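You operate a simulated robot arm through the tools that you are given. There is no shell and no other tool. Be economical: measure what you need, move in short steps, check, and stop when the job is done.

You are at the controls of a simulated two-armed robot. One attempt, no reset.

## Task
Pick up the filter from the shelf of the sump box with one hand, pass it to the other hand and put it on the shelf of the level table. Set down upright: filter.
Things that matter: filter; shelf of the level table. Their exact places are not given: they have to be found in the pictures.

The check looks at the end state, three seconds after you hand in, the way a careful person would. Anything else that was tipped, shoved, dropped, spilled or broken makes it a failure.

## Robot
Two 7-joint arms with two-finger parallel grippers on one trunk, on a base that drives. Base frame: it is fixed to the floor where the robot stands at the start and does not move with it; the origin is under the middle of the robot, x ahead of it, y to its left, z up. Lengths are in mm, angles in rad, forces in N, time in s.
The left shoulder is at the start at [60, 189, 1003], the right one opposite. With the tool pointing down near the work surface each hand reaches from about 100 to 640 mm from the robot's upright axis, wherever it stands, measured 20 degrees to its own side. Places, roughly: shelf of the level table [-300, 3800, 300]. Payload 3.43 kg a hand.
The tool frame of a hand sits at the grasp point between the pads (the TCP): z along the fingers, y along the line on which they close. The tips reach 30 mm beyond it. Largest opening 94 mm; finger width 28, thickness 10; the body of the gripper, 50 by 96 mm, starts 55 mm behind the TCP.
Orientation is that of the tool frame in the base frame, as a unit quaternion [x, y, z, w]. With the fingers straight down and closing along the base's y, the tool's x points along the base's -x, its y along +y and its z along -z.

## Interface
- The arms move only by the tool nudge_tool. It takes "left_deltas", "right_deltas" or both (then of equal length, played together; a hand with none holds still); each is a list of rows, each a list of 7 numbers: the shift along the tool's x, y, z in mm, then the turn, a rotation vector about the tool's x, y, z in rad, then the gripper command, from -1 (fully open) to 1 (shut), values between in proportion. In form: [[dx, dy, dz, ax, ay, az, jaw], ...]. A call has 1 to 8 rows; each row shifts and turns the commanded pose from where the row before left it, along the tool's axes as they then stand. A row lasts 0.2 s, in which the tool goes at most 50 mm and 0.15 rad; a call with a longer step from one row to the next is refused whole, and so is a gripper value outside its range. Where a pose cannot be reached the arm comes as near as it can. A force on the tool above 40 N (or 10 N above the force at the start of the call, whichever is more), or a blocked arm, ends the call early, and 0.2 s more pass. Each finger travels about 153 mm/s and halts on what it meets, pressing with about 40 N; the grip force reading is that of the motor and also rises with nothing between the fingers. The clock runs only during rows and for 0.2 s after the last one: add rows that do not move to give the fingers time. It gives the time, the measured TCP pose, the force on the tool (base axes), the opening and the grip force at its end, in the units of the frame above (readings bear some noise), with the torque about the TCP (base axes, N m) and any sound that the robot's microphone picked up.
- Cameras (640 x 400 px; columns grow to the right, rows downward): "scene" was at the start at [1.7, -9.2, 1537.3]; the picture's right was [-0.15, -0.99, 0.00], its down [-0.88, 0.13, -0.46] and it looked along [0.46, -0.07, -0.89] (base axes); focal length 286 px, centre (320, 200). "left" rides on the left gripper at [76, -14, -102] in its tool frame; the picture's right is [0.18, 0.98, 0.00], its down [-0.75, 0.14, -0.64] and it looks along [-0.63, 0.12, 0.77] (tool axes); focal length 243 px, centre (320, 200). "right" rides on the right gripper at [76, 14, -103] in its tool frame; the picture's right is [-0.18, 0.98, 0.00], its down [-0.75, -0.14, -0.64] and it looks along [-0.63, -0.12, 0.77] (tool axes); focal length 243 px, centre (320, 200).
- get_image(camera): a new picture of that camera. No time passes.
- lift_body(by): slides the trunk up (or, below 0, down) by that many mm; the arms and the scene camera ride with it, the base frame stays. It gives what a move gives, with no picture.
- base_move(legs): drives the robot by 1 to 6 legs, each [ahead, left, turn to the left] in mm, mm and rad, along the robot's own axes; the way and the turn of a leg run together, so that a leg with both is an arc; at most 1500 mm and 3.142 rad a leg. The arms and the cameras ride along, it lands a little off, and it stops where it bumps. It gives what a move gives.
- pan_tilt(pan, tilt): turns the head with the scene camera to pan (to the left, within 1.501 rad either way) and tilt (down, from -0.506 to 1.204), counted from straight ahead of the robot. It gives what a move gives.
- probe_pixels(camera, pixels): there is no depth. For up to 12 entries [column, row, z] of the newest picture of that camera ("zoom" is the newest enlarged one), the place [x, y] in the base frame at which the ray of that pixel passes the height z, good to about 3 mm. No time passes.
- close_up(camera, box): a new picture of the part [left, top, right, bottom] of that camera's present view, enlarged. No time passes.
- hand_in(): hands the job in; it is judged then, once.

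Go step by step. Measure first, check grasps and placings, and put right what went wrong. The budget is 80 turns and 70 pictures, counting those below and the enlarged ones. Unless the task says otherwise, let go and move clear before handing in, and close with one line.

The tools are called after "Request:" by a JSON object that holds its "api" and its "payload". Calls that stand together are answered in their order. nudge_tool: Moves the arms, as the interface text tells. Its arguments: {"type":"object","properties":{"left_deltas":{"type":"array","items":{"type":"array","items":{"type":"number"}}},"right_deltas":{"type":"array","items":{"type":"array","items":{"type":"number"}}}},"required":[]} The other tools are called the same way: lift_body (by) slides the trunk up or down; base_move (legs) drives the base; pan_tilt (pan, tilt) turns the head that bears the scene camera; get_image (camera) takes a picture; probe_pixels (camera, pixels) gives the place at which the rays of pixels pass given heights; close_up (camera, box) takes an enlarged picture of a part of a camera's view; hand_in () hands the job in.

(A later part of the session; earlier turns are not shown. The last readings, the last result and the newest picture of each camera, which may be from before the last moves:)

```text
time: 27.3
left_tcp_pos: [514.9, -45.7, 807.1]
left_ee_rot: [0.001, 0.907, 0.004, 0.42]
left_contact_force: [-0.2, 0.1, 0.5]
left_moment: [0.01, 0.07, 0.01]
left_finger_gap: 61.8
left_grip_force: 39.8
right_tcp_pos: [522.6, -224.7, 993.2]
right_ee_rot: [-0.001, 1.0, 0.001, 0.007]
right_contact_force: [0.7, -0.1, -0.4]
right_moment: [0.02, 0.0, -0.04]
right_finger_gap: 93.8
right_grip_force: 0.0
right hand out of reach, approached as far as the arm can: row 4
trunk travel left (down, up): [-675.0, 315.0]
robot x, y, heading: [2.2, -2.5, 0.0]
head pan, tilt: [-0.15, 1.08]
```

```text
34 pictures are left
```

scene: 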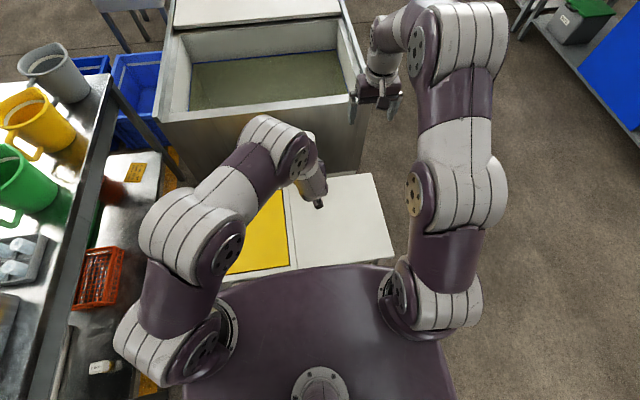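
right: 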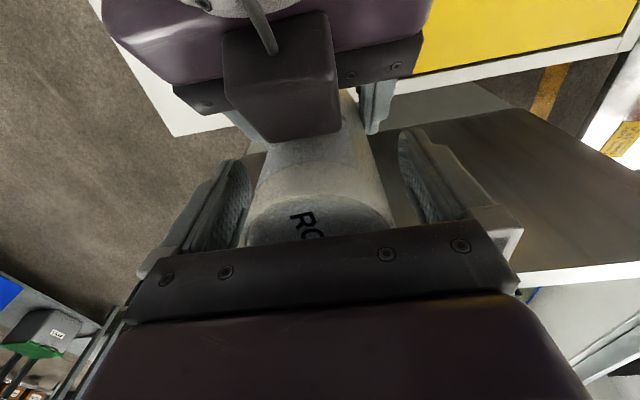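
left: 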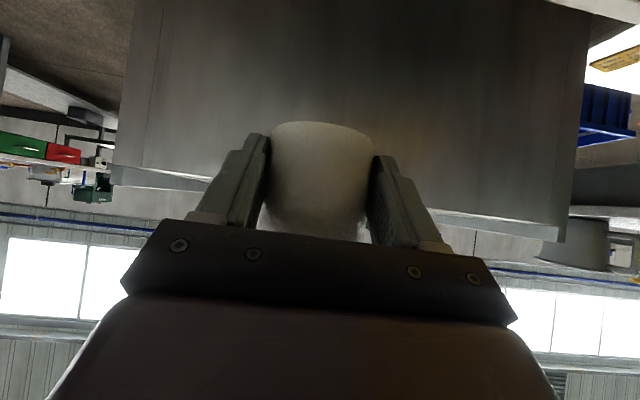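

The left hand holds the filter securely with the right hand clear. Now I'll tuck the right hand in and look left to plan the drive.

Request:
{"api": "nudge_tool", "payload": {"right_deltas": [[40, 0, 0, 0, 0, 0, -1], [40, -5, 0, 0, 0, 0, -1], [40, -5, 0, 0, 0, 0, -1], [40, -5, 0, 0, 0, 0, -1], [30, -5, 0, 0, 0, 0, -1]]}}

Request:
{"api": "pan_tilt", "payload": {"pan": 1.5, "tilt": 0.6}}

Request:
{"api": "get_image", "payload": {"camera": "scene"}}

```text
time: 28.5
left_tcp_pos: [513.5, -44.6, 809.1]
left_ee_rot: [0.002, 0.907, 0.002, 0.421]
left_contact_force: [0.3, -0.7, -0.2]
left_moment: [0.01, 0.01, 0.01]
left_finger_gap: 61.8
left_grip_force: 39.3
right_tcp_pos: [331.8, -245.2, 990.5]
right_ee_rot: [-0.001, 1.0, 0.001, 0.005]
right_contact_force: [-0.3, 0.5, 0.2]
right_moment: [0.02, -0.03, 0.02]
right_finger_gap: 93.8
right_grip_force: 0.1
trunk travel left (down, up): [-675.0, 315.0]
robot x, y, heading: [-3.2, -3.8, 0.0]
head pan, tilt: [-0.15, 1.08]
```

```text
time: 30.2
left_tcp_pos: [514.1, -44.4, 808.8]
left_ee_rot: [0.002, 0.907, 0.002, 0.42]
left_contact_force: [-0.8, -0.3, 0.5]
left_moment: [-0.02, 0.04, -0.03]
left_finger_gap: 61.5
left_grip_force: 39.9
right_tcp_pos: [331.1, -245.5, 989.6]
right_ee_rot: [0.001, 1.0, 0.001, 0.006]
right_contact_force: [-0.6, 0.0, -0.1]
right_moment: [-0.02, 0.01, -0.01]
right_finger_gap: 93.9
right_grip_force: 0.1
trunk travel left (down, up): [-675.0, 315.0]
robot x, y, heading: [-1.7, -3.8, -0.002]
head pan, tilt: [1.499, 0.6]
```

```text
33 pictures are left
```

scene: 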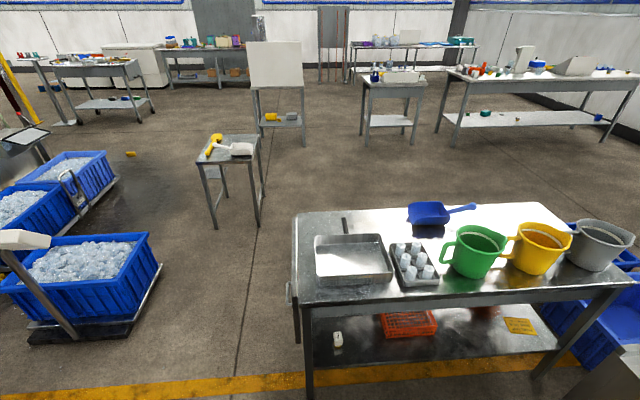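

Request:
{"api": "probe_pixels", "payload": {"camera": "scene", "pixels": [[310, 398, 0], [540, 375, 0], [295, 215, 750], [292, 300, 750], [30, 343, 0], [125, 340, 0], [162, 268, 0], [118, 178, 0], [214, 228, 0], [259, 226, 0], [257, 145, 0], [305, 147, 0]]}}

Request:
{"api": "close_up", "payload": {"camera": "scene", "box": [220, 30, 330, 160]}}

```text
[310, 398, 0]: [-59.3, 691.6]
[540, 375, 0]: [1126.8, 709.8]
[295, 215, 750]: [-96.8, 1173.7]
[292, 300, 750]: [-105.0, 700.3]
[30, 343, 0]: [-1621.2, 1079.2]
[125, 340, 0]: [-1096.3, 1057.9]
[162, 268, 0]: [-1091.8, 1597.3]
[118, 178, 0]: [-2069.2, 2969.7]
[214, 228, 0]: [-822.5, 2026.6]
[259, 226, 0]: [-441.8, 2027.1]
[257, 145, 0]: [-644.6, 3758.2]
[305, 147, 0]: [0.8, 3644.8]
```

```text
3.08 times, centred on (275, 95) of scene
```

zoom: 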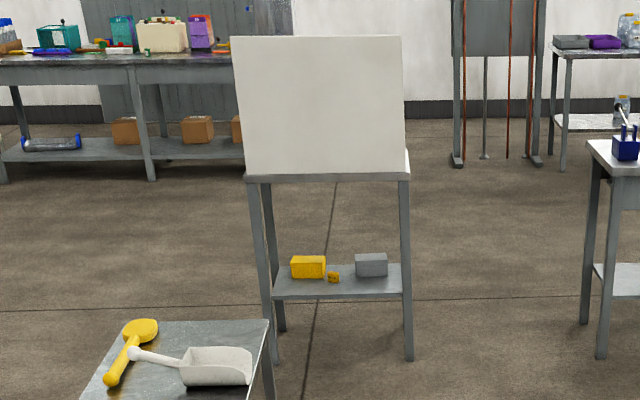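

The bench spans x -105..1130, y 690..1175, the crates lie beyond x<-1090, and a scoop stand sits at x -820..-440, y≈2030. I'll back up a little, turn part way and look behind before driving the gap.

Request:
{"api": "base_move", "payload": {"legs": [[-200, 0, 0], [0, 0, 0.8]]}}

Request:
{"api": "get_image", "payload": {"camera": "scene"}}

```text
time: 34.0
left_tcp_pos: [180.3, 345.9, 809.0]
left_ee_rot: [-0.362, 0.832, 0.17, 0.385]
left_contact_force: [0.4, 0.0, 0.3]
left_moment: [-0.03, 0.01, -0.01]
left_finger_gap: 61.1
left_grip_force: 40.0
right_tcp_pos: [205.4, 76.3, 989.8]
right_ee_rot: [-0.399, 0.917, 0.004, 0.005]
right_contact_force: [-0.1, -0.1, 0.7]
right_moment: [-0.03, 0.0, 0.01]
right_finger_gap: 94.3
right_grip_force: 0.1
trunk travel left (down, up): [-675.0, 315.0]
robot x, y, heading: [-198.8, 0.2, 0.819]
head pan, tilt: [1.499, 0.6]
```

```text
31 pictures are left
```

scene: 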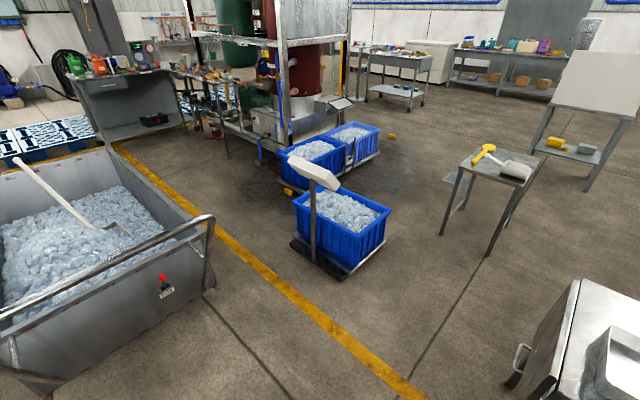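

Request:
{"api": "probe_pixels", "payload": {"camera": "scene", "pixels": [[212, 288, 0], [55, 390, 0], [345, 278, 0], [385, 240, 0], [318, 205, 1000], [440, 235, 0], [487, 255, 0], [525, 205, 0], [538, 395, 0]]}}

```text
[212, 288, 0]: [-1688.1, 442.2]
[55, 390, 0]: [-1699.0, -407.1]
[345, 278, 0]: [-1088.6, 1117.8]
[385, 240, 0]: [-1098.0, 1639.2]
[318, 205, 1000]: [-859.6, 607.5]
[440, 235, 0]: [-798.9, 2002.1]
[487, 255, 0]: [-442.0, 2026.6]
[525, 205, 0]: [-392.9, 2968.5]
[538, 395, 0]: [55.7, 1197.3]
```

The gap between crates (x≈-1090) and bench (x≈-105) is clear, with a tank at x<-1690. I'll raise the trunk 200 mm so the filter clears everything, face +y, strafe to x≈-600 and drive to y≈1590.

Request:
{"api": "lift_body", "payload": {"by": 200}}

Request:
{"api": "base_move", "payload": {"legs": [[0, 0, 0.752], [0, 400, 0], [800, 0, 0]]}}

Request:
{"api": "pan_tilt", "payload": {"pan": -0.4, "tilt": 0.5}}

Request:
{"api": "get_image", "payload": {"camera": "scene"}}

```text
time: 36.1
left_tcp_pos: [182.6, 346.4, 1008.9]
left_ee_rot: [-0.361, 0.832, 0.17, 0.385]
left_contact_force: [0.0, -0.1, -3.4]
left_moment: [-0.03, 0.04, 0.03]
left_finger_gap: 61.1
left_grip_force: 39.9
right_tcp_pos: [204.8, 78.5, 1190.5]
right_ee_rot: [-0.4, 0.917, 0.003, 0.005]
right_contact_force: [-0.1, 0.1, 0.3]
right_moment: [-0.02, 0.01, 0.0]
right_finger_gap: 94.0
right_grip_force: 0.0
trunk travel left (down, up): [-875.0, 115.0]
robot x, y, heading: [-199.1, -1.9, 0.821]
head pan, tilt: [1.499, 0.6]
```

```text
time: 44.6
left_tcp_pos: [-569.2, 1335.4, 1008.0]
left_ee_rot: [0.644, -0.64, -0.3, -0.294]
left_contact_force: [0.8, -0.3, -3.7]
left_moment: [-0.06, 0.02, 0.04]
left_finger_gap: 61.1
left_grip_force: 40.0
right_tcp_pos: [-367.6, 1154.9, 1189.9]
right_ee_rot: [0.711, -0.703, -0.004, -0.004]
right_contact_force: [-0.2, -0.4, -1.5]
right_moment: [-0.03, 0.0, 0.01]
right_finger_gap: 93.8
right_grip_force: 0.1
trunk travel left (down, up): [-875.0, 115.0]
robot x, y, heading: [-609.5, 816.8, 1.578]
head pan, tilt: [1.499, 0.6]
```

```text
time: 46.5
left_tcp_pos: [-569.3, 1334.8, 1007.6]
left_ee_rot: [0.644, -0.639, -0.301, -0.294]
left_contact_force: [0.4, -0.1, -3.8]
left_moment: [-0.03, 0.01, 0.01]
left_finger_gap: 61.0
left_grip_force: 39.9
right_tcp_pos: [-367.1, 1154.9, 1191.4]
right_ee_rot: [0.711, -0.704, -0.005, -0.003]
right_contact_force: [-0.5, -0.5, -0.2]
right_moment: [0.02, 0.01, -0.05]
right_finger_gap: 94.0
right_grip_force: 0.1
trunk travel left (down, up): [-875.0, 115.0]
robot x, y, heading: [-609.1, 820.5, 1.578]
head pan, tilt: [-0.4, 0.499]
```

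```text
30 pictures are left
```

scene: 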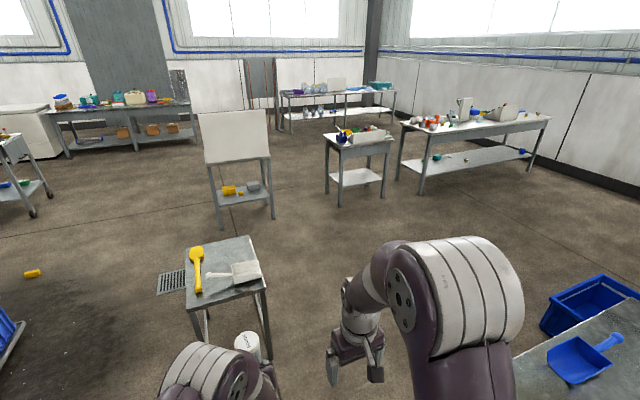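

The filter is still held (3.7 N load), and the gap right of the scoop stand is open. I'll go forward to y≈1590, strafe right to x≈50, and look again.

Request:
{"api": "base_move", "payload": {"legs": [[770, 0, -0.007], [0, -660, 0]]}}

Request:
{"api": "pan_tilt", "payload": {"pan": 0.15, "tilt": 0.5}}

Request:
{"api": "get_image", "payload": {"camera": "scene"}}

```text
time: 53.9
left_tcp_pos: [101.4, 2093.2, 1008.0]
left_ee_rot: [-0.637, 0.646, 0.298, 0.298]
left_contact_force: [-0.2, -0.6, -3.2]
left_moment: [-0.02, 0.02, -0.01]
left_finger_gap: 60.6
left_grip_force: 39.9
right_tcp_pos: [298.1, 1908.3, 1190.0]
right_ee_rot: [-0.703, 0.711, 0.005, 0.004]
right_contact_force: [0.5, 0.2, -0.8]
right_moment: [-0.04, 0.0, 0.0]
right_finger_gap: 93.8
right_grip_force: 0.0
trunk travel left (down, up): [-875.0, 115.0]
robot x, y, heading: [47.6, 1580.3, 1.56]
head pan, tilt: [-0.4, 0.499]
```

```text
time: 54.9
left_tcp_pos: [100.6, 2091.5, 1008.5]
left_ee_rot: [-0.638, 0.646, 0.297, 0.296]
left_contact_force: [0.7, 0.2, -3.0]
left_moment: [-0.03, -0.01, 0.01]
left_finger_gap: 60.9
left_grip_force: 39.9
right_tcp_pos: [299.3, 1908.2, 1190.3]
right_ee_rot: [-0.703, 0.711, 0.005, 0.004]
right_contact_force: [-0.4, -0.5, -0.9]
right_moment: [0.0, 0.03, 0.01]
right_finger_gap: 93.9
right_grip_force: 0.1
trunk travel left (down, up): [-875.0, 115.0]
robot x, y, heading: [49.5, 1579.6, 1.556]
head pan, tilt: [0.15, 0.499]
```

```text
29 pictures are left
```

scene: 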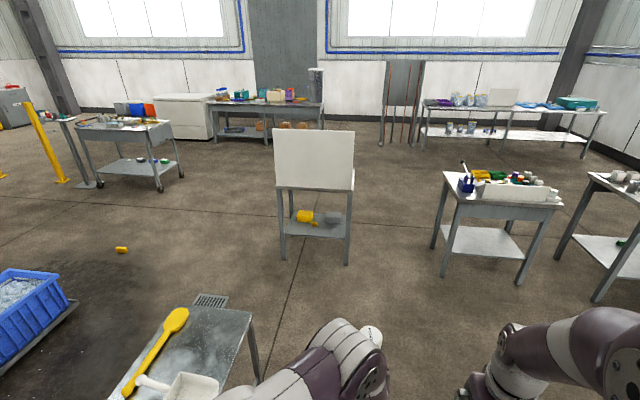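

The way to the level table is clear. I'll drive forward about 1000 mm and look closely at its shelf.

Request:
{"api": "base_move", "payload": {"legs": [[1000, 0, 0.013]]}}

Request:
{"api": "pan_tilt", "payload": {"pan": 0.3, "tilt": 0.7}}

Request:
{"api": "get_image", "payload": {"camera": "scene"}}

```text
time: 60.0
left_tcp_pos: [88.4, 3084.7, 1009.7]
left_ee_rot: [0.645, -0.639, -0.301, -0.293]
left_contact_force: [0.2, 0.3, -3.7]
left_moment: [-0.05, -0.01, -0.01]
left_finger_gap: 60.8
left_grip_force: 40.1
right_tcp_pos: [291.7, 2904.7, 1189.2]
right_ee_rot: [0.712, -0.702, -0.004, -0.003]
right_contact_force: [0.9, 0.1, -0.4]
right_moment: [-0.02, 0.02, -0.02]
right_finger_gap: 94.2
right_grip_force: 0.0
trunk travel left (down, up): [-875.0, 115.0]
robot x, y, heading: [53.2, 2570.7, 1.58]
head pan, tilt: [0.15, 0.499]
```

```text
time: 60.7
left_tcp_pos: [88.1, 3084.6, 1007.5]
left_ee_rot: [0.644, -0.64, -0.3, -0.293]
left_contact_force: [0.7, 0.5, -4.4]
left_moment: [-0.06, 0.02, -0.01]
left_finger_gap: 60.4
left_grip_force: 40.1
right_tcp_pos: [290.2, 2906.5, 1189.7]
right_ee_rot: [0.711, -0.703, -0.004, -0.003]
right_contact_force: [-0.2, 0.2, 0.5]
right_moment: [-0.01, 0.0, 0.02]
right_finger_gap: 93.9
right_grip_force: 0.0
trunk travel left (down, up): [-875.0, 115.0]
robot x, y, heading: [49.6, 2571.2, 1.587]
head pan, tilt: [0.3, 0.7]
```

```text
28 pictures are left
```

scene: 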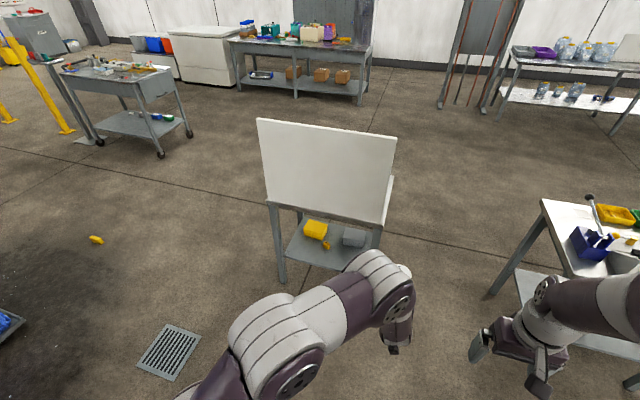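

From this height the tabletop hides part of the shelf. I'm in open floor, so I'll lower the trunk 600 mm and look at the shelf from lower down.

Request:
{"api": "lift_body", "payload": {"by": -600}}

Request:
{"api": "pan_tilt", "payload": {"pan": 0.3, "tilt": 0.55}}

Request:
{"api": "get_image", "payload": {"camera": "scene"}}

Request:
{"api": "close_up", "payload": {"camera": "scene", "box": [220, 60, 440, 260]}}

```text
refused: -600 is not a number from -400 to 400
```

```text
time: 61.4
left_tcp_pos: [87.9, 3085.7, 1007.5]
left_ee_rot: [0.644, -0.639, -0.3, -0.294]
left_contact_force: [-0.6, 0.7, -3.3]
left_moment: [-0.07, -0.01, 0.0]
left_finger_gap: 60.7
left_grip_force: 40.1
right_tcp_pos: [291.1, 2906.6, 1190.3]
right_ee_rot: [0.711, -0.703, -0.005, -0.004]
right_contact_force: [-0.4, -0.8, -0.3]
right_moment: [-0.01, -0.01, 0.02]
right_finger_gap: 94.1
right_grip_force: 0.0
trunk travel left (down, up): [-875.0, 115.0]
robot x, y, heading: [51.4, 2570.3, 1.584]
head pan, tilt: [0.3, 0.55]
```

```text
27 pictures are left
```

scene: 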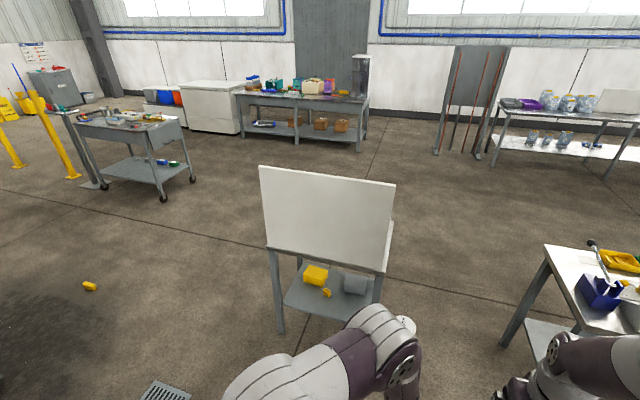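

```text
2.00 times, centred on (330, 160) of scene
```

zoom: 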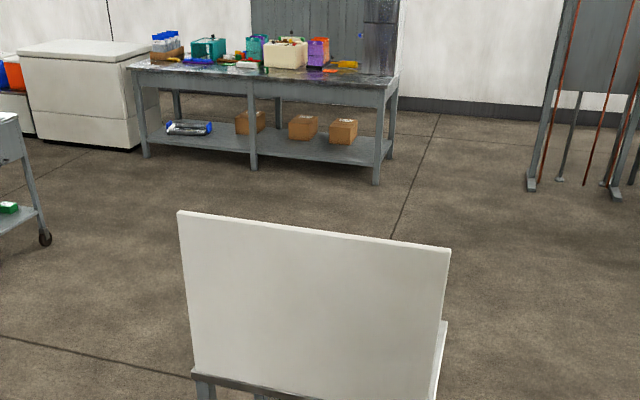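

Each lift is limited to 400 mm, so I'll lower in two steps and look.

Request:
{"api": "lift_body", "payload": {"by": -400}}

Request:
{"api": "lift_body", "payload": {"by": -200}}

Request:
{"api": "pan_tilt", "payload": {"pan": 0.4, "tilt": 0.5}}

Request:
{"api": "get_image", "payload": {"camera": "scene"}}

```text
time: 65.3
left_tcp_pos: [88.2, 3085.3, 609.4]
left_ee_rot: [0.645, -0.638, -0.301, -0.294]
left_contact_force: [0.4, 0.3, -3.1]
left_moment: [-0.05, 0.04, 0.01]
left_finger_gap: 60.9
left_grip_force: 39.5
right_tcp_pos: [290.8, 2906.5, 790.4]
right_ee_rot: [0.711, -0.703, -0.004, -0.004]
right_contact_force: [0.2, -0.2, 0.7]
right_moment: [0.0, 0.02, -0.01]
right_finger_gap: 94.2
right_grip_force: 0.1
trunk travel left (down, up): [-475.0, 515.0]
robot x, y, heading: [52.6, 2571.5, 1.585]
head pan, tilt: [0.3, 0.55]
```

```text
time: 67.4
left_tcp_pos: [88.8, 3084.6, 407.6]
left_ee_rot: [0.645, -0.639, -0.301, -0.293]
left_contact_force: [0.0, 0.3, -3.1]
left_moment: [-0.06, 0.0, -0.02]
left_finger_gap: 60.9
left_grip_force: 40.4
right_tcp_pos: [291.6, 2905.2, 590.5]
right_ee_rot: [0.711, -0.703, -0.005, -0.003]
right_contact_force: [-0.1, 0.2, 0.3]
right_moment: [0.01, 0.02, 0.0]
right_finger_gap: 94.0
right_grip_force: 0.0
trunk travel left (down, up): [-275.0, 715.0]
robot x, y, heading: [50.6, 2565.7, 1.584]
head pan, tilt: [0.3, 0.55]
```

```text
time: 68.1
left_tcp_pos: [87.8, 3084.9, 407.6]
left_ee_rot: [0.644, -0.639, -0.301, -0.294]
left_contact_force: [-0.2, 0.5, -2.6]
left_moment: [-0.08, 0.01, -0.03]
left_finger_gap: 60.7
left_grip_force: 40.5
right_tcp_pos: [291.5, 2905.0, 590.8]
right_ee_rot: [0.711, -0.703, -0.005, -0.003]
right_contact_force: [-0.1, 0.3, 0.2]
right_moment: [0.0, 0.0, 0.01]
right_finger_gap: 93.8
right_grip_force: 0.0
trunk travel left (down, up): [-275.0, 715.0]
robot x, y, heading: [49.0, 2568.8, 1.582]
head pan, tilt: [0.4, 0.499]
```

```text
25 pictures are left
```

scene: 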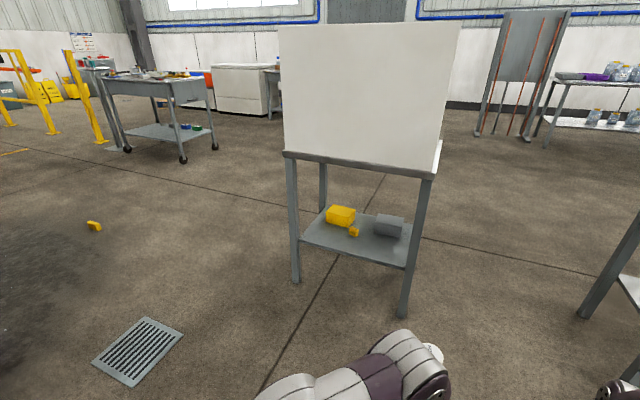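

The shelf is now clear to see. I'll enlarge it and measure the legs, shelf edges and items.

Request:
{"api": "probe_pixels", "payload": {"camera": "scene", "pixels": [[296, 284, 0], [403, 317, 0], [284, 152, 650], [432, 173, 650], [284, 152, 700], [432, 173, 700]]}}

Request:
{"api": "close_up", "payload": {"camera": "scene", "box": [270, 145, 450, 325]}}

```text
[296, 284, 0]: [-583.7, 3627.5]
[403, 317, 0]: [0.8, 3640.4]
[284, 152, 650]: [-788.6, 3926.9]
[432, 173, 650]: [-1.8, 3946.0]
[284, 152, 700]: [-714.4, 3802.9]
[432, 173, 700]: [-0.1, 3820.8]
```

```text
2.22 times, centred on (360, 235) of scene
```

zoom: 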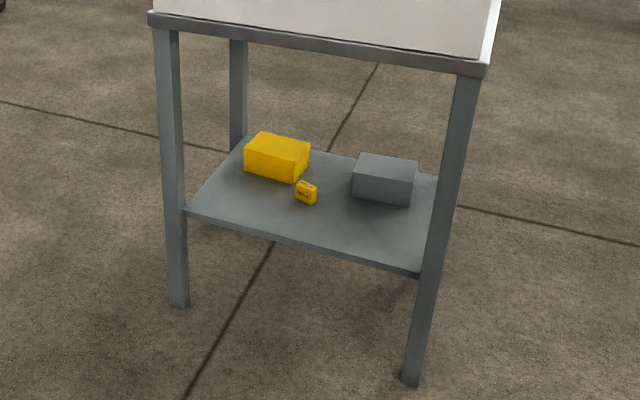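

Request:
{"api": "probe_pixels", "payload": {"camera": "zoom", "pixels": [[187, 209, 300], [418, 268, 300], [187, 209, 320], [418, 268, 320], [187, 209, 280], [245, 174, 300], [293, 182, 300], [297, 200, 300], [315, 204, 300], [354, 196, 300], [410, 206, 300], [240, 137, 300]]}}

```text
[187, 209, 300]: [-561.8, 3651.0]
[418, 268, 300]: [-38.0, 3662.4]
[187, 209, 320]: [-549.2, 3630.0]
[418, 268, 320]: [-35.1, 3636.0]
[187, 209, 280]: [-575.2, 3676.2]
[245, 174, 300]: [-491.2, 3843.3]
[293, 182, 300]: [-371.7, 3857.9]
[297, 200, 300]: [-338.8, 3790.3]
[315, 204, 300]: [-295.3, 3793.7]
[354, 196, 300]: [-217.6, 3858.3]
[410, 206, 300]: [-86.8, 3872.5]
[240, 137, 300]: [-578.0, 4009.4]
```

The shelf at z≈300 spans x -562..-38 with its front edge at y≈3655. The boxes start at y≥3790, so the front strip around (-190,3735) is free. I'll line up sideways, drop to 30 mm bottom clearance and go forward part way.

Request:
{"api": "base_move", "payload": {"legs": [[0, 284, -0.012], [350, 0, 0]]}}

Request:
{"api": "lift_body", "payload": {"by": -44}}

Request:
{"api": "pan_tilt", "payload": {"pan": 0.15, "tilt": 0.75}}

Request:
{"api": "get_image", "payload": {"camera": "scene"}}

Request:
{"api": "get_image", "payload": {"camera": "left"}}

```text
time: 71.0
left_tcp_pos: [-256.2, 3141.2, 406.9]
left_ee_rot: [0.688, -0.593, -0.32, -0.268]
left_contact_force: [0.0, 0.5, -2.3]
left_moment: [-0.04, 0.0, 0.0]
left_finger_gap: 60.8
left_grip_force: 39.8
right_tcp_pos: [-29.7, 2994.1, 589.9]
right_ee_rot: [0.761, -0.649, -0.006, -0.001]
right_contact_force: [-0.9, -0.2, 0.0]
right_moment: [0.03, 0.01, 0.0]
right_finger_gap: 94.1
right_grip_force: 0.1
trunk travel left (down, up): [-275.0, 715.0]
robot x, y, heading: [-221.6, 2628.4, 1.732]
head pan, tilt: [0.4, 0.499]
stopped in leg 2: the robot was blocked; the commanded pose is now the measured one
```

```text
time: 71.9
left_tcp_pos: [-256.7, 3142.4, 362.1]
left_ee_rot: [0.688, -0.592, -0.322, -0.268]
left_contact_force: [-0.2, -0.1, -2.9]
left_moment: [-0.07, 0.0, -0.03]
left_finger_gap: 60.6
left_grip_force: 40.2
right_tcp_pos: [-28.8, 2995.2, 542.3]
right_ee_rot: [0.76, -0.65, -0.006, -0.001]
right_contact_force: [-0.1, -0.1, 0.3]
right_moment: [0.0, 0.04, 0.0]
right_finger_gap: 93.9
right_grip_force: 0.1
trunk travel left (down, up): [-231.0, 759.0]
robot x, y, heading: [-224.0, 2628.1, 1.726]
head pan, tilt: [0.4, 0.499]
```

```text
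time: 72.7
left_tcp_pos: [-256.2, 3143.1, 362.3]
left_ee_rot: [0.689, -0.592, -0.322, -0.268]
left_contact_force: [-0.7, 0.6, -3.8]
left_moment: [-0.07, -0.03, -0.01]
left_finger_gap: 61.0
left_grip_force: 40.0
right_tcp_pos: [-28.9, 2996.3, 544.2]
right_ee_rot: [0.761, -0.649, -0.007, -0.001]
right_contact_force: [-0.3, -0.7, 0.1]
right_moment: [-0.02, 0.05, -0.02]
right_finger_gap: 94.4
right_grip_force: 0.1
trunk travel left (down, up): [-231.0, 759.0]
robot x, y, heading: [-226.2, 2627.2, 1.723]
head pan, tilt: [0.15, 0.75]
```

```text
23 pictures are left
```

scene: 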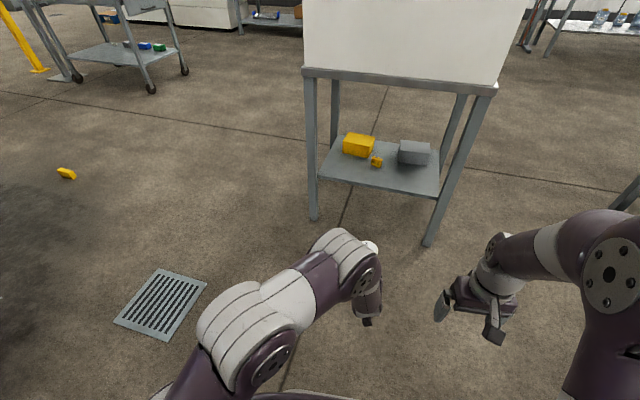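

```text
22 pictures are left
```

left: 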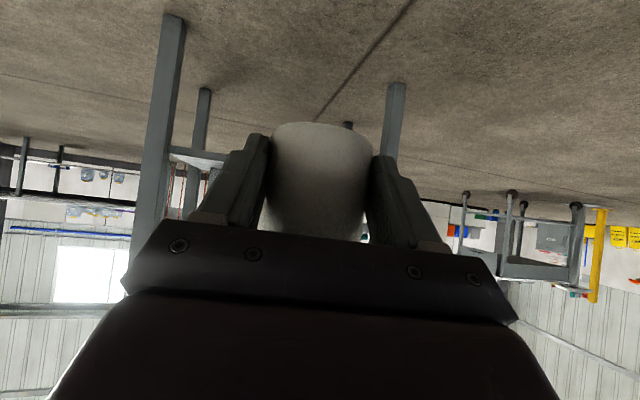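

The base was blocked at y≈2628 and turned 0.15 rad, likely against the scoop stand behind on the left. I'll look back there before moving.

Request:
{"api": "pan_tilt", "payload": {"pan": 1.5, "tilt": 0.8}}

Request:
{"api": "get_image", "payload": {"camera": "scene"}}

```text
time: 74.2
left_tcp_pos: [-257.4, 3141.9, 363.1]
left_ee_rot: [0.689, -0.592, -0.322, -0.267]
left_contact_force: [0.3, 1.1, -3.4]
left_moment: [-0.05, -0.05, 0.0]
left_finger_gap: 61.1
left_grip_force: 39.9
right_tcp_pos: [-29.2, 2995.3, 543.1]
right_ee_rot: [0.76, -0.65, -0.007, 0.0]
right_contact_force: [-1.6, 0.1, -0.9]
right_moment: [0.02, 0.01, 0.02]
right_finger_gap: 93.7
right_grip_force: 0.1
trunk travel left (down, up): [-231.0, 759.0]
robot x, y, heading: [-223.4, 2627.2, 1.727]
head pan, tilt: [1.499, 0.799]
```

```text
21 pictures are left
```

scene: 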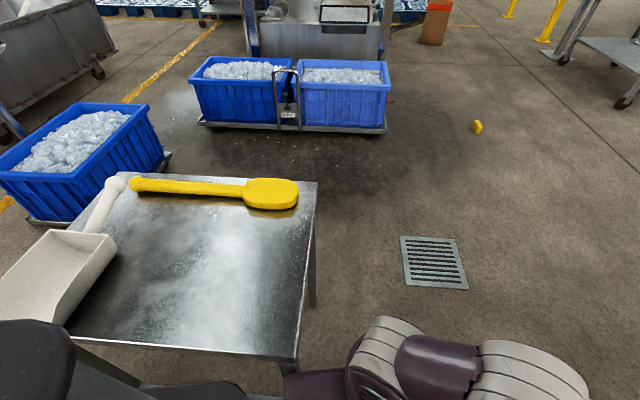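

Request:
{"api": "probe_pixels", "payload": {"camera": "scene", "pixels": [[313, 307, 0], [318, 183, 600], [297, 358, 600], [68, 338, 600], [318, 183, 650], [297, 358, 650], [68, 338, 650], [130, 180, 600]]}}

Request:
{"api": "base_move", "payload": {"legs": [[0, -300, 0]]}}

Request:
{"api": "get_image", "payload": {"camera": "scene"}}

```text
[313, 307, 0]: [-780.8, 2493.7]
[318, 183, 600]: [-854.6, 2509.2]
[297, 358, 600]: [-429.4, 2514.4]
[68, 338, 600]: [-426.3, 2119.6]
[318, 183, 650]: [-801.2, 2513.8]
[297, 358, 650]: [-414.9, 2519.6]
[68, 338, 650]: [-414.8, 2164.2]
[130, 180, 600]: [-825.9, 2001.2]
```

```text
time: 76.2
left_tcp_pos: [38.6, 3188.7, 363.6]
left_ee_rot: [0.689, -0.591, -0.321, -0.27]
left_contact_force: [-0.8, 0.5, -2.6]
left_moment: [-0.08, -0.03, -0.02]
left_finger_gap: 61.1
left_grip_force: 40.0
right_tcp_pos: [264.8, 3042.4, 546.1]
right_ee_rot: [0.761, -0.649, -0.004, -0.003]
right_contact_force: [-0.2, -0.2, 0.3]
right_moment: [0.03, 0.03, 0.02]
right_finger_gap: 94.4
right_grip_force: 0.1
trunk travel left (down, up): [-231.0, 759.0]
robot x, y, heading: [73.5, 2671.7, 1.728]
head pan, tilt: [1.499, 0.799]
```

```text
20 pictures are left
```

scene: 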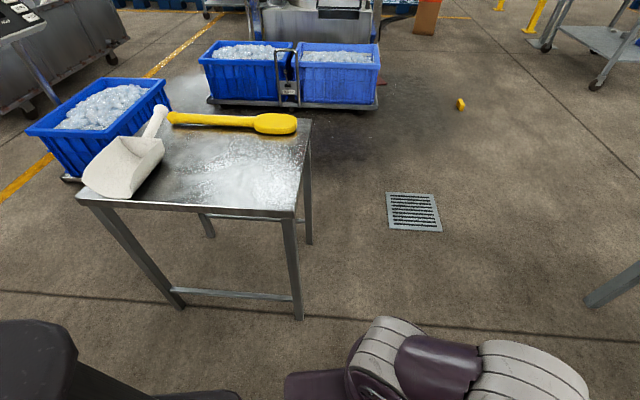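

Request:
{"api": "probe_pixels", "payload": {"camera": "scene", "pixels": [[181, 308, 0], [299, 320, 0], [310, 244, 0], [210, 237, 0], [296, 214, 650], [76, 198, 650], [296, 214, 700], [76, 198, 700]]}}

```text
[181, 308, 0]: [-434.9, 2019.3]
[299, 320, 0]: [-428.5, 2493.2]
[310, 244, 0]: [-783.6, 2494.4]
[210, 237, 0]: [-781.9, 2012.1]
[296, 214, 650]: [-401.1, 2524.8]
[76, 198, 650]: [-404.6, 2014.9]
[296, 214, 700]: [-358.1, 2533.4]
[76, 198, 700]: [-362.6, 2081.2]
```

The stand's legs are where they were (-435,2019 / -428,2493), so it wasn't shoved. I'll straighten, drive forward past the stand to y≈2950, and only then strafe left.

Request:
{"api": "base_move", "payload": {"legs": [[0, 0, -0.157], [280, 0, 0]]}}

Request:
{"api": "pan_tilt", "payload": {"pan": 0.3, "tilt": 0.7}}

Request:
{"api": "get_image", "payload": {"camera": "scene"}}

```text
time: 78.8
left_tcp_pos: [117.3, 3462.6, 362.8]
left_ee_rot: [-0.641, 0.643, 0.298, 0.294]
left_contact_force: [0.5, 0.0, -3.3]
left_moment: [-0.07, 0.01, 0.0]
left_finger_gap: 60.7
left_grip_force: 39.6
right_tcp_pos: [319.5, 3281.5, 546.6]
right_ee_rot: [0.709, -0.706, -0.005, -0.004]
right_contact_force: [0.0, 0.3, 0.3]
right_moment: [0.0, -0.02, 0.01]
right_finger_gap: 93.8
right_grip_force: 0.0
trunk travel left (down, up): [-231.0, 759.0]
robot x, y, heading: [76.9, 2949.4, 1.573]
head pan, tilt: [1.499, 0.799]
```

```text
time: 80.2
left_tcp_pos: [117.3, 3462.1, 363.2]
left_ee_rot: [-0.641, 0.643, 0.299, 0.294]
left_contact_force: [-0.4, 0.2, -2.7]
left_moment: [-0.04, 0.03, 0.01]
left_finger_gap: 61.1
left_grip_force: 39.6
right_tcp_pos: [319.1, 3281.9, 546.4]
right_ee_rot: [0.708, -0.706, -0.004, -0.003]
right_contact_force: [0.0, -0.4, -0.6]
right_moment: [-0.04, -0.04, -0.01]
right_finger_gap: 93.7
right_grip_force: 0.0
trunk travel left (down, up): [-231.0, 759.0]
robot x, y, heading: [75.6, 2947.9, 1.571]
head pan, tilt: [0.3, 0.7]
```

```text
19 pictures are left
```

scene: 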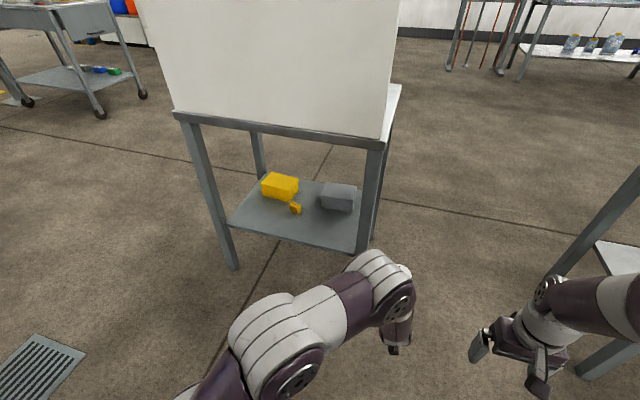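

Heading is 1.571 and the TCP is at (117,3462). I'll strafe left 307 mm to line up with x=-190, then re-measure the shelf.

Request:
{"api": "base_move", "payload": {"legs": [[0, 307, 0]]}}

Request:
{"api": "pan_tilt", "payload": {"pan": 0.1, "tilt": 0.75}}

Request:
{"api": "get_image", "payload": {"camera": "scene"}}

Request:
{"api": "get_image", "payload": {"camera": "left"}}

```text
time: 82.3
left_tcp_pos: [-185.7, 3461.7, 363.0]
left_ee_rot: [-0.641, 0.643, 0.299, 0.294]
left_contact_force: [1.1, -0.5, -3.4]
left_moment: [-0.02, 0.01, -0.03]
left_finger_gap: 61.0
left_grip_force: 40.0
right_tcp_pos: [14.9, 3279.7, 545.8]
right_ee_rot: [0.708, -0.706, -0.004, -0.003]
right_contact_force: [0.8, 0.7, -0.6]
right_moment: [0.0, 0.01, 0.01]
right_finger_gap: 94.0
right_grip_force: 0.1
trunk travel left (down, up): [-231.0, 759.0]
robot x, y, heading: [-224.2, 2946.9, 1.575]
head pan, tilt: [0.3, 0.7]
```

```text
time: 83.0
left_tcp_pos: [-185.3, 3461.7, 364.3]
left_ee_rot: [-0.642, 0.642, 0.299, 0.294]
left_contact_force: [-0.4, -0.1, -3.9]
left_moment: [-0.07, 0.04, -0.01]
left_finger_gap: 60.5
left_grip_force: 40.5
right_tcp_pos: [16.3, 3279.9, 545.8]
right_ee_rot: [0.708, -0.707, -0.004, -0.003]
right_contact_force: [0.0, 0.4, 1.0]
right_moment: [0.02, -0.07, 0.01]
right_finger_gap: 93.8
right_grip_force: 0.0
trunk travel left (down, up): [-231.0, 759.0]
robot x, y, heading: [-225.9, 2949.5, 1.577]
head pan, tilt: [0.099, 0.75]
```

```text
18 pictures are left
```

scene: 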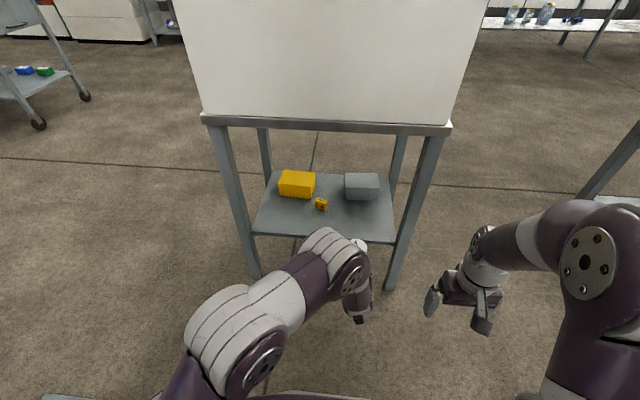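

```text
17 pictures are left
```

left: 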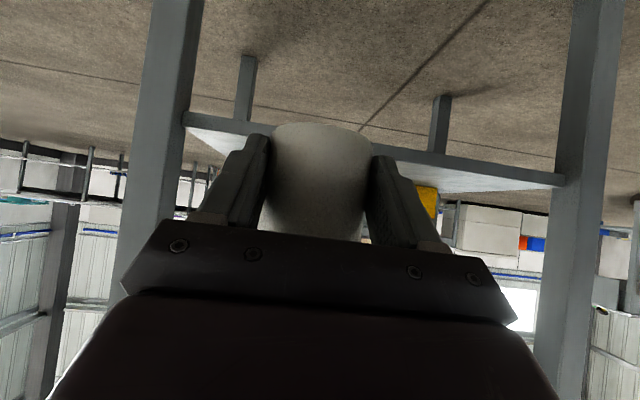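

The left camera (z≈371) sees the shelf top about 66 mm below it, so z≈303; the filter bottom is at about 332. I'll confirm the edge and item places from here.

Request:
{"api": "probe_pixels", "payload": {"camera": "scene", "pixels": [[254, 233, 300], [392, 242, 300], [254, 233, 315], [392, 242, 315], [316, 208, 300], [326, 210, 300], [346, 199, 300], [379, 200, 300], [386, 290, 0], [256, 277, 0]]}}

Request:
{"api": "probe_pixels", "payload": {"camera": "left", "pixels": [[186, 115, 300], [565, 176, 300], [186, 115, 290], [565, 176, 290], [186, 115, 310], [565, 176, 310]]}}

```text
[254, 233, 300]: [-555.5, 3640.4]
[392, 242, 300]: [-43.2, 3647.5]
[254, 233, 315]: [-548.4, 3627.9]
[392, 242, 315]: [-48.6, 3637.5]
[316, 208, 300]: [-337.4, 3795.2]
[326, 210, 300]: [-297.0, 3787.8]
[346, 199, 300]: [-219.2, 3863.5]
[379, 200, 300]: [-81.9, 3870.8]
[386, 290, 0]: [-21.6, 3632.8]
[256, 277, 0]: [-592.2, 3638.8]
```

```text
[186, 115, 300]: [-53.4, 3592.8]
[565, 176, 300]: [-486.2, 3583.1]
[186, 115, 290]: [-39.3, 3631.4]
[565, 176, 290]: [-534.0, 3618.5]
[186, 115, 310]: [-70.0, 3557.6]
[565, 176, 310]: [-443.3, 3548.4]
```

The target axis is (-187,3720), and the forward move is about 244 mm. The right gripper would come close to the table's right leg, so I'll pull it back and aside first, then drive 200 mm.

Request:
{"api": "nudge_tool", "payload": {"right_deltas": [[30, -25, 0, 0, 0, 0, -1], [30, -25, 0, 0, 0, 0, -1], [30, -25, 0, 0, 0, 0, -1], [0, -25, 0, 0, 0, 0, -1]]}}

Request:
{"api": "base_move", "payload": {"legs": [[150, 0, -0.005]]}}

Request:
{"api": "get_image", "payload": {"camera": "scene"}}

Request:
{"api": "get_image", "payload": {"camera": "left"}}

```text
time: 84.0
left_tcp_pos: [-185.0, 3461.6, 363.2]
left_ee_rot: [-0.642, 0.642, 0.299, 0.293]
left_contact_force: [0.3, -0.2, -3.1]
left_moment: [-0.08, 0.0, 0.02]
left_finger_gap: 60.8
left_grip_force: 40.6
right_tcp_pos: [113.8, 3189.2, 543.1]
right_ee_rot: [0.708, -0.706, -0.004, -0.003]
right_contact_force: [0.3, -0.2, -0.1]
right_moment: [-0.02, -0.02, 0.0]
right_finger_gap: 93.8
right_grip_force: 0.1
trunk travel left (down, up): [-231.0, 759.0]
robot x, y, heading: [-231.1, 2949.8, 1.574]
head pan, tilt: [0.099, 0.75]
```

```text
time: 85.4
left_tcp_pos: [-182.7, 3614.7, 363.2]
left_ee_rot: [-0.64, 0.645, 0.297, 0.294]
left_contact_force: [1.3, 0.0, -3.6]
left_moment: [-0.07, 0.04, -0.03]
left_finger_gap: 60.8
left_grip_force: 40.2
right_tcp_pos: [114.8, 3341.2, 544.5]
right_ee_rot: [-0.706, 0.708, 0.004, 0.003]
right_contact_force: [0.3, -0.5, 0.5]
right_moment: [-0.03, 0.02, -0.03]
right_finger_gap: 94.2
right_grip_force: 0.1
trunk travel left (down, up): [-231.0, 759.0]
robot x, y, heading: [-226.1, 3100.7, 1.569]
head pan, tilt: [0.099, 0.75]
```

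```text
16 pictures are left
```

scene: 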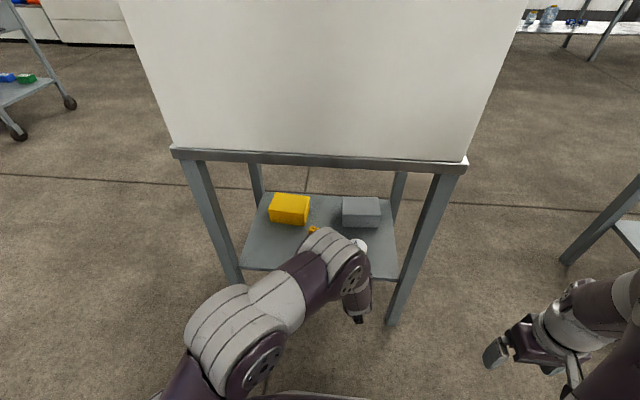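

```text
15 pictures are left
```

left: 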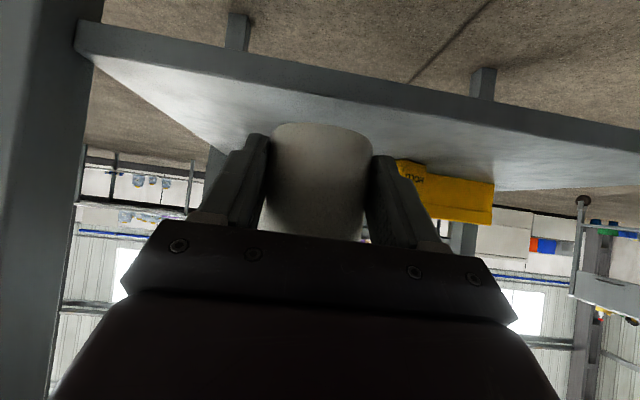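

All clear: the front edge passes under the filter, giving shelf z≈302 again. I'll drive the last 92 mm.

Request:
{"api": "base_move", "payload": {"legs": [[92, 0, 0]]}}

Request:
{"api": "get_image", "payload": {"camera": "scene"}}

Request:
{"api": "get_image", "payload": {"camera": "left"}}

```text
time: 86.5
left_tcp_pos: [-185.2, 3705.5, 362.8]
left_ee_rot: [-0.642, 0.642, 0.299, 0.293]
left_contact_force: [0.0, 0.7, -3.1]
left_moment: [-0.05, 0.02, -0.01]
left_finger_gap: 61.0
left_grip_force: 39.7
right_tcp_pos: [115.0, 3433.9, 543.3]
right_ee_rot: [0.707, -0.707, -0.004, -0.004]
right_contact_force: [0.8, -0.1, 0.4]
right_moment: [0.01, 0.01, 0.05]
right_finger_gap: 93.9
right_grip_force: 0.0
trunk travel left (down, up): [-231.0, 759.0]
robot x, y, heading: [-227.4, 3190.3, 1.567]
head pan, tilt: [0.099, 0.75]
```

```text
14 pictures are left
```

scene: 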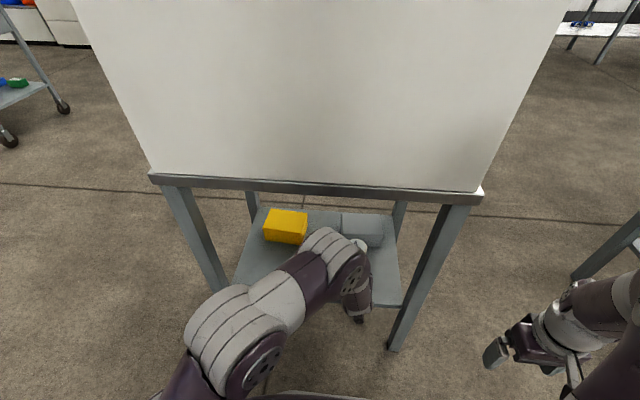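

```text
13 pictures are left
```

left: 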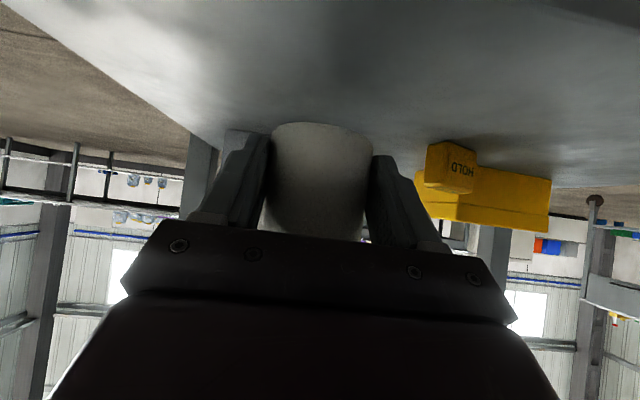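

The filter is over the shelf, clear of the "HOLD" tag and boxes. I'll lower the trunk 22 mm, then step down gently until the force shows contact.

Request:
{"api": "lift_body", "payload": {"by": -22}}

Request:
{"api": "nudge_tool", "payload": {"left_deltas": [[1.5, 0, 1.3, 0, 0, 0, 1], [1.5, 0, 1.3, 0, 0, 0, 1], [0, 0, 0, 0, 0, 0, 1]]}}

Request:
{"api": "get_image", "payload": {"camera": "left"}}

```text
time: 87.2
left_tcp_pos: [-183.9, 3705.4, 341.0]
left_ee_rot: [-0.641, 0.643, 0.299, 0.293]
left_contact_force: [0.0, 0.9, -3.6]
left_moment: [-0.07, 0.01, 0.01]
left_finger_gap: 60.9
left_grip_force: 39.8
right_tcp_pos: [113.6, 3434.5, 520.3]
right_ee_rot: [0.708, -0.707, -0.004, -0.003]
right_contact_force: [-0.7, 0.2, 0.1]
right_moment: [-0.02, 0.03, 0.02]
right_finger_gap: 94.0
right_grip_force: 0.1
trunk travel left (down, up): [-209.0, 781.0]
robot x, y, heading: [-225.6, 3191.8, 1.566]
head pan, tilt: [0.099, 0.75]
```

```text
time: 88.0
left_tcp_pos: [-183.7, 3704.1, 336.9]
left_ee_rot: [-0.641, 0.643, 0.298, 0.294]
left_contact_force: [0.8, -0.2, -3.3]
left_moment: [-0.09, 0.0, 0.04]
left_finger_gap: 60.8
left_grip_force: 40.2
right_tcp_pos: [115.2, 3433.8, 521.0]
right_ee_rot: [0.708, -0.706, -0.004, -0.003]
right_contact_force: [0.3, 0.3, 0.4]
right_moment: [0.01, 0.02, 0.0]
right_finger_gap: 94.3
right_grip_force: 0.1
trunk travel left (down, up): [-209.0, 781.0]
robot x, y, heading: [-228.1, 3194.0, 1.573]
head pan, tilt: [0.099, 0.75]
```

```text
12 pictures are left
```

left: 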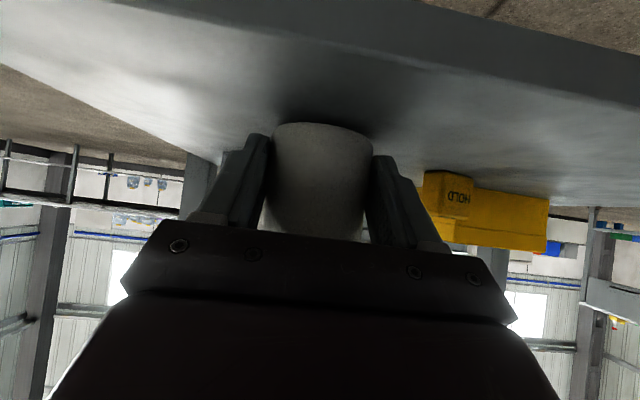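

Not touching yet (still -3.3 N). I'll keep stepping down about 1.5 mm per row.

Request:
{"api": "nudge_tool", "payload": {"left_deltas": [[1.15, 0, 0.95, 0, 0, 0, 1], [1.15, 0, 0.95, 0, 0, 0, 1], [0, 0, 0, 0, 0, 0, 1]]}}

Request:
{"api": "nudge_tool", "payload": {"left_deltas": [[0.77, 0, 0.64, 0, 0, 0, 1], [0.77, 0, 0.64, 0, 0, 0, 1], [0, 0, 0, 0, 0, 0, 1]]}}

```text
time: 88.8
left_tcp_pos: [-184.7, 3705.4, 333.7]
left_ee_rot: [-0.641, 0.643, 0.299, 0.293]
left_contact_force: [0.0, -0.4, -3.7]
left_moment: [-0.06, 0.0, 0.01]
left_finger_gap: 60.8
left_grip_force: 40.3
right_tcp_pos: [114.8, 3434.2, 520.9]
right_ee_rot: [-0.707, 0.708, 0.004, 0.004]
right_contact_force: [-0.2, -0.2, 0.1]
right_moment: [-0.03, 0.01, -0.02]
right_finger_gap: 93.9
right_grip_force: 0.1
trunk travel left (down, up): [-209.0, 781.0]
robot x, y, heading: [-224.4, 3191.3, 1.567]
head pan, tilt: [0.099, 0.75]
```

```text
time: 89.6
left_tcp_pos: [-184.8, 3705.3, 331.5]
left_ee_rot: [-0.641, 0.644, 0.298, 0.293]
left_contact_force: [-0.4, -0.4, -2.2]
left_moment: [-0.03, -0.02, -0.02]
left_finger_gap: 60.8
left_grip_force: 40.2
right_tcp_pos: [114.8, 3433.9, 521.6]
right_ee_rot: [-0.707, 0.708, 0.003, 0.004]
right_contact_force: [-0.3, -0.6, -1.2]
right_moment: [0.05, -0.02, 0.0]
right_finger_gap: 94.2
right_grip_force: 0.1
trunk travel left (down, up): [-209.0, 781.0]
robot x, y, heading: [-226.0, 3192.3, 1.569]
head pan, tilt: [0.099, 0.75]
```

Request:
{"api": "nudge_tool", "payload": {"left_deltas": [[0.6, 0, 0.5, 0, 0, 0, 1], [0, 0, 0, 0, 0, 0, 1]]}}

Request:
{"api": "nudge_tool", "payload": {"left_deltas": [[0.77, 0, 0.64, 0, 0, 0, 1], [0, 0, 0, 0, 0, 0, 1]]}}

Request:
{"api": "close_up", "payload": {"camera": "left", "box": [220, 90, 420, 250]}}

```text
time: 90.2
left_tcp_pos: [-182.5, 3704.9, 332.2]
left_ee_rot: [-0.642, 0.643, 0.299, 0.293]
left_contact_force: [-0.2, -0.3, -2.0]
left_moment: [-0.03, 0.0, 0.01]
left_finger_gap: 60.8
left_grip_force: 39.9
right_tcp_pos: [115.0, 3432.7, 522.2]
right_ee_rot: [0.708, -0.707, -0.005, -0.003]
right_contact_force: [0.0, -0.2, 0.1]
right_moment: [-0.01, -0.02, 0.05]
right_finger_gap: 93.9
right_grip_force: 0.0
trunk travel left (down, up): [-209.0, 781.0]
robot x, y, heading: [-227.6, 3193.5, 1.571]
head pan, tilt: [0.099, 0.75]
```

```text
time: 90.8
left_tcp_pos: [-184.0, 3705.8, 331.6]
left_ee_rot: [-0.642, 0.642, 0.3, 0.294]
left_contact_force: [-0.5, -2.4, 4.0]
left_moment: [0.1, -0.17, -0.04]
left_finger_gap: 60.9
left_grip_force: 39.7
right_tcp_pos: [115.1, 3434.0, 521.7]
right_ee_rot: [0.707, -0.707, -0.005, -0.004]
right_contact_force: [0.3, -0.2, -0.1]
right_moment: [0.02, 0.0, -0.04]
right_finger_gap: 93.8
right_grip_force: 0.1
trunk travel left (down, up): [-209.0, 781.0]
robot x, y, heading: [-229.3, 3193.0, 1.572]
head pan, tilt: [0.099, 0.75]
```

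```text
2.50 times, centred on (320, 170) of left
```

zoom: 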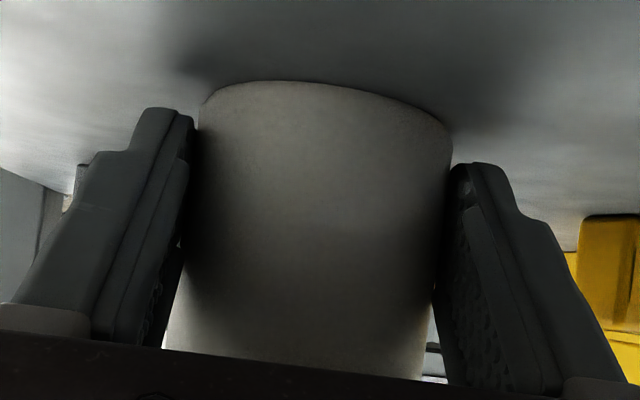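

The load went from -3.3 to +4 N, so the filter now rests on the shelf. I'll open the left fingers gently.

Request:
{"api": "nudge_tool", "payload": {"left_deltas": [[0, 0, 0, 0, 0, 0, 0.3], [0, 0, 0, 0, 0, 0, 0.2], [0, 0, 0, 0, 0, 0, 0.0], [0, 0, 0, 0, 0, 0, -0.4], [0, 0, 0, 0, 0, 0, -1], [0, 0, 0, 0, 0, 0, -1]]}}

Request:
{"api": "get_image", "payload": {"camera": "left"}}

```text
time: 92.2
left_tcp_pos: [-183.2, 3705.9, 329.8]
left_ee_rot: [-0.641, 0.643, 0.298, 0.293]
left_contact_force: [-0.1, -1.0, -0.2]
left_moment: [-0.03, 0.0, 0.01]
left_finger_gap: 94.1
left_grip_force: 0.1
right_tcp_pos: [114.7, 3433.1, 521.2]
right_ee_rot: [0.707, -0.707, -0.005, -0.002]
right_contact_force: [0.7, -0.3, -0.6]
right_moment: [-0.01, 0.01, 0.0]
right_finger_gap: 94.0
right_grip_force: 0.1
trunk travel left (down, up): [-209.0, 781.0]
robot x, y, heading: [-226.2, 3194.5, 1.562]
head pan, tilt: [0.099, 0.75]
```

```text
10 pictures are left
```

left: 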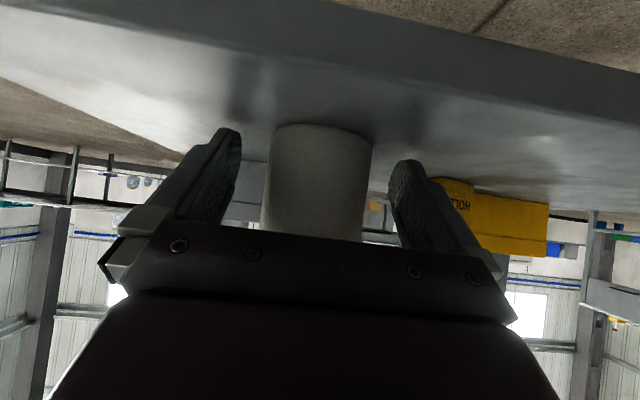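

The fingers are free and the filter stands on its own. I'll withdraw straight back with the arm first, then check.

Request:
{"api": "nudge_tool", "payload": {"left_deltas": [[3.2, 0, -3.8, 0, 0, 0, -1], [6, 0, -8.2, 0, 0, 0, -1], [9, 0, -12, 0, 0, 0, -1], [12.5, 0, -15.8, 0, 0, 0, -1], [12.5, 0, -15.8, 0, 0, 0, -1]]}}

Request:
{"api": "get_image", "payload": {"camera": "left"}}

```text
time: 93.4
left_tcp_pos: [-183.2, 3634.7, 333.3]
left_ee_rot: [-0.642, 0.643, 0.299, 0.293]
left_contact_force: [0.4, 0.5, -0.1]
left_moment: [0.01, 0.02, -0.01]
left_finger_gap: 94.1
left_grip_force: 0.0
right_tcp_pos: [114.9, 3434.2, 521.4]
right_ee_rot: [-0.707, 0.707, 0.004, 0.003]
right_contact_force: [-0.1, 0.3, 0.1]
right_moment: [0.01, 0.0, -0.04]
right_finger_gap: 93.8
right_grip_force: 0.1
trunk travel left (down, up): [-209.0, 781.0]
robot x, y, heading: [-226.7, 3192.9, 1.571]
head pan, tilt: [0.099, 0.75]
```

```text
9 pictures are left
```

left: 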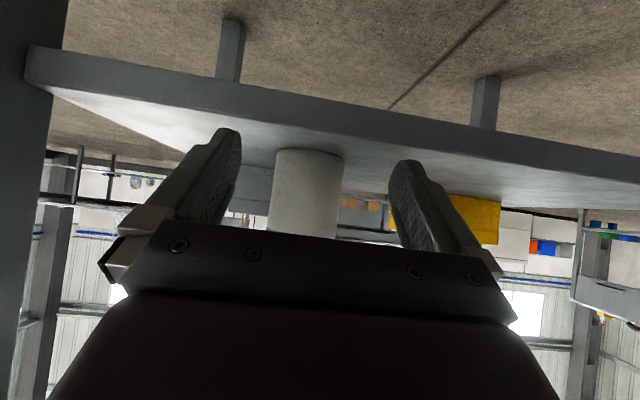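

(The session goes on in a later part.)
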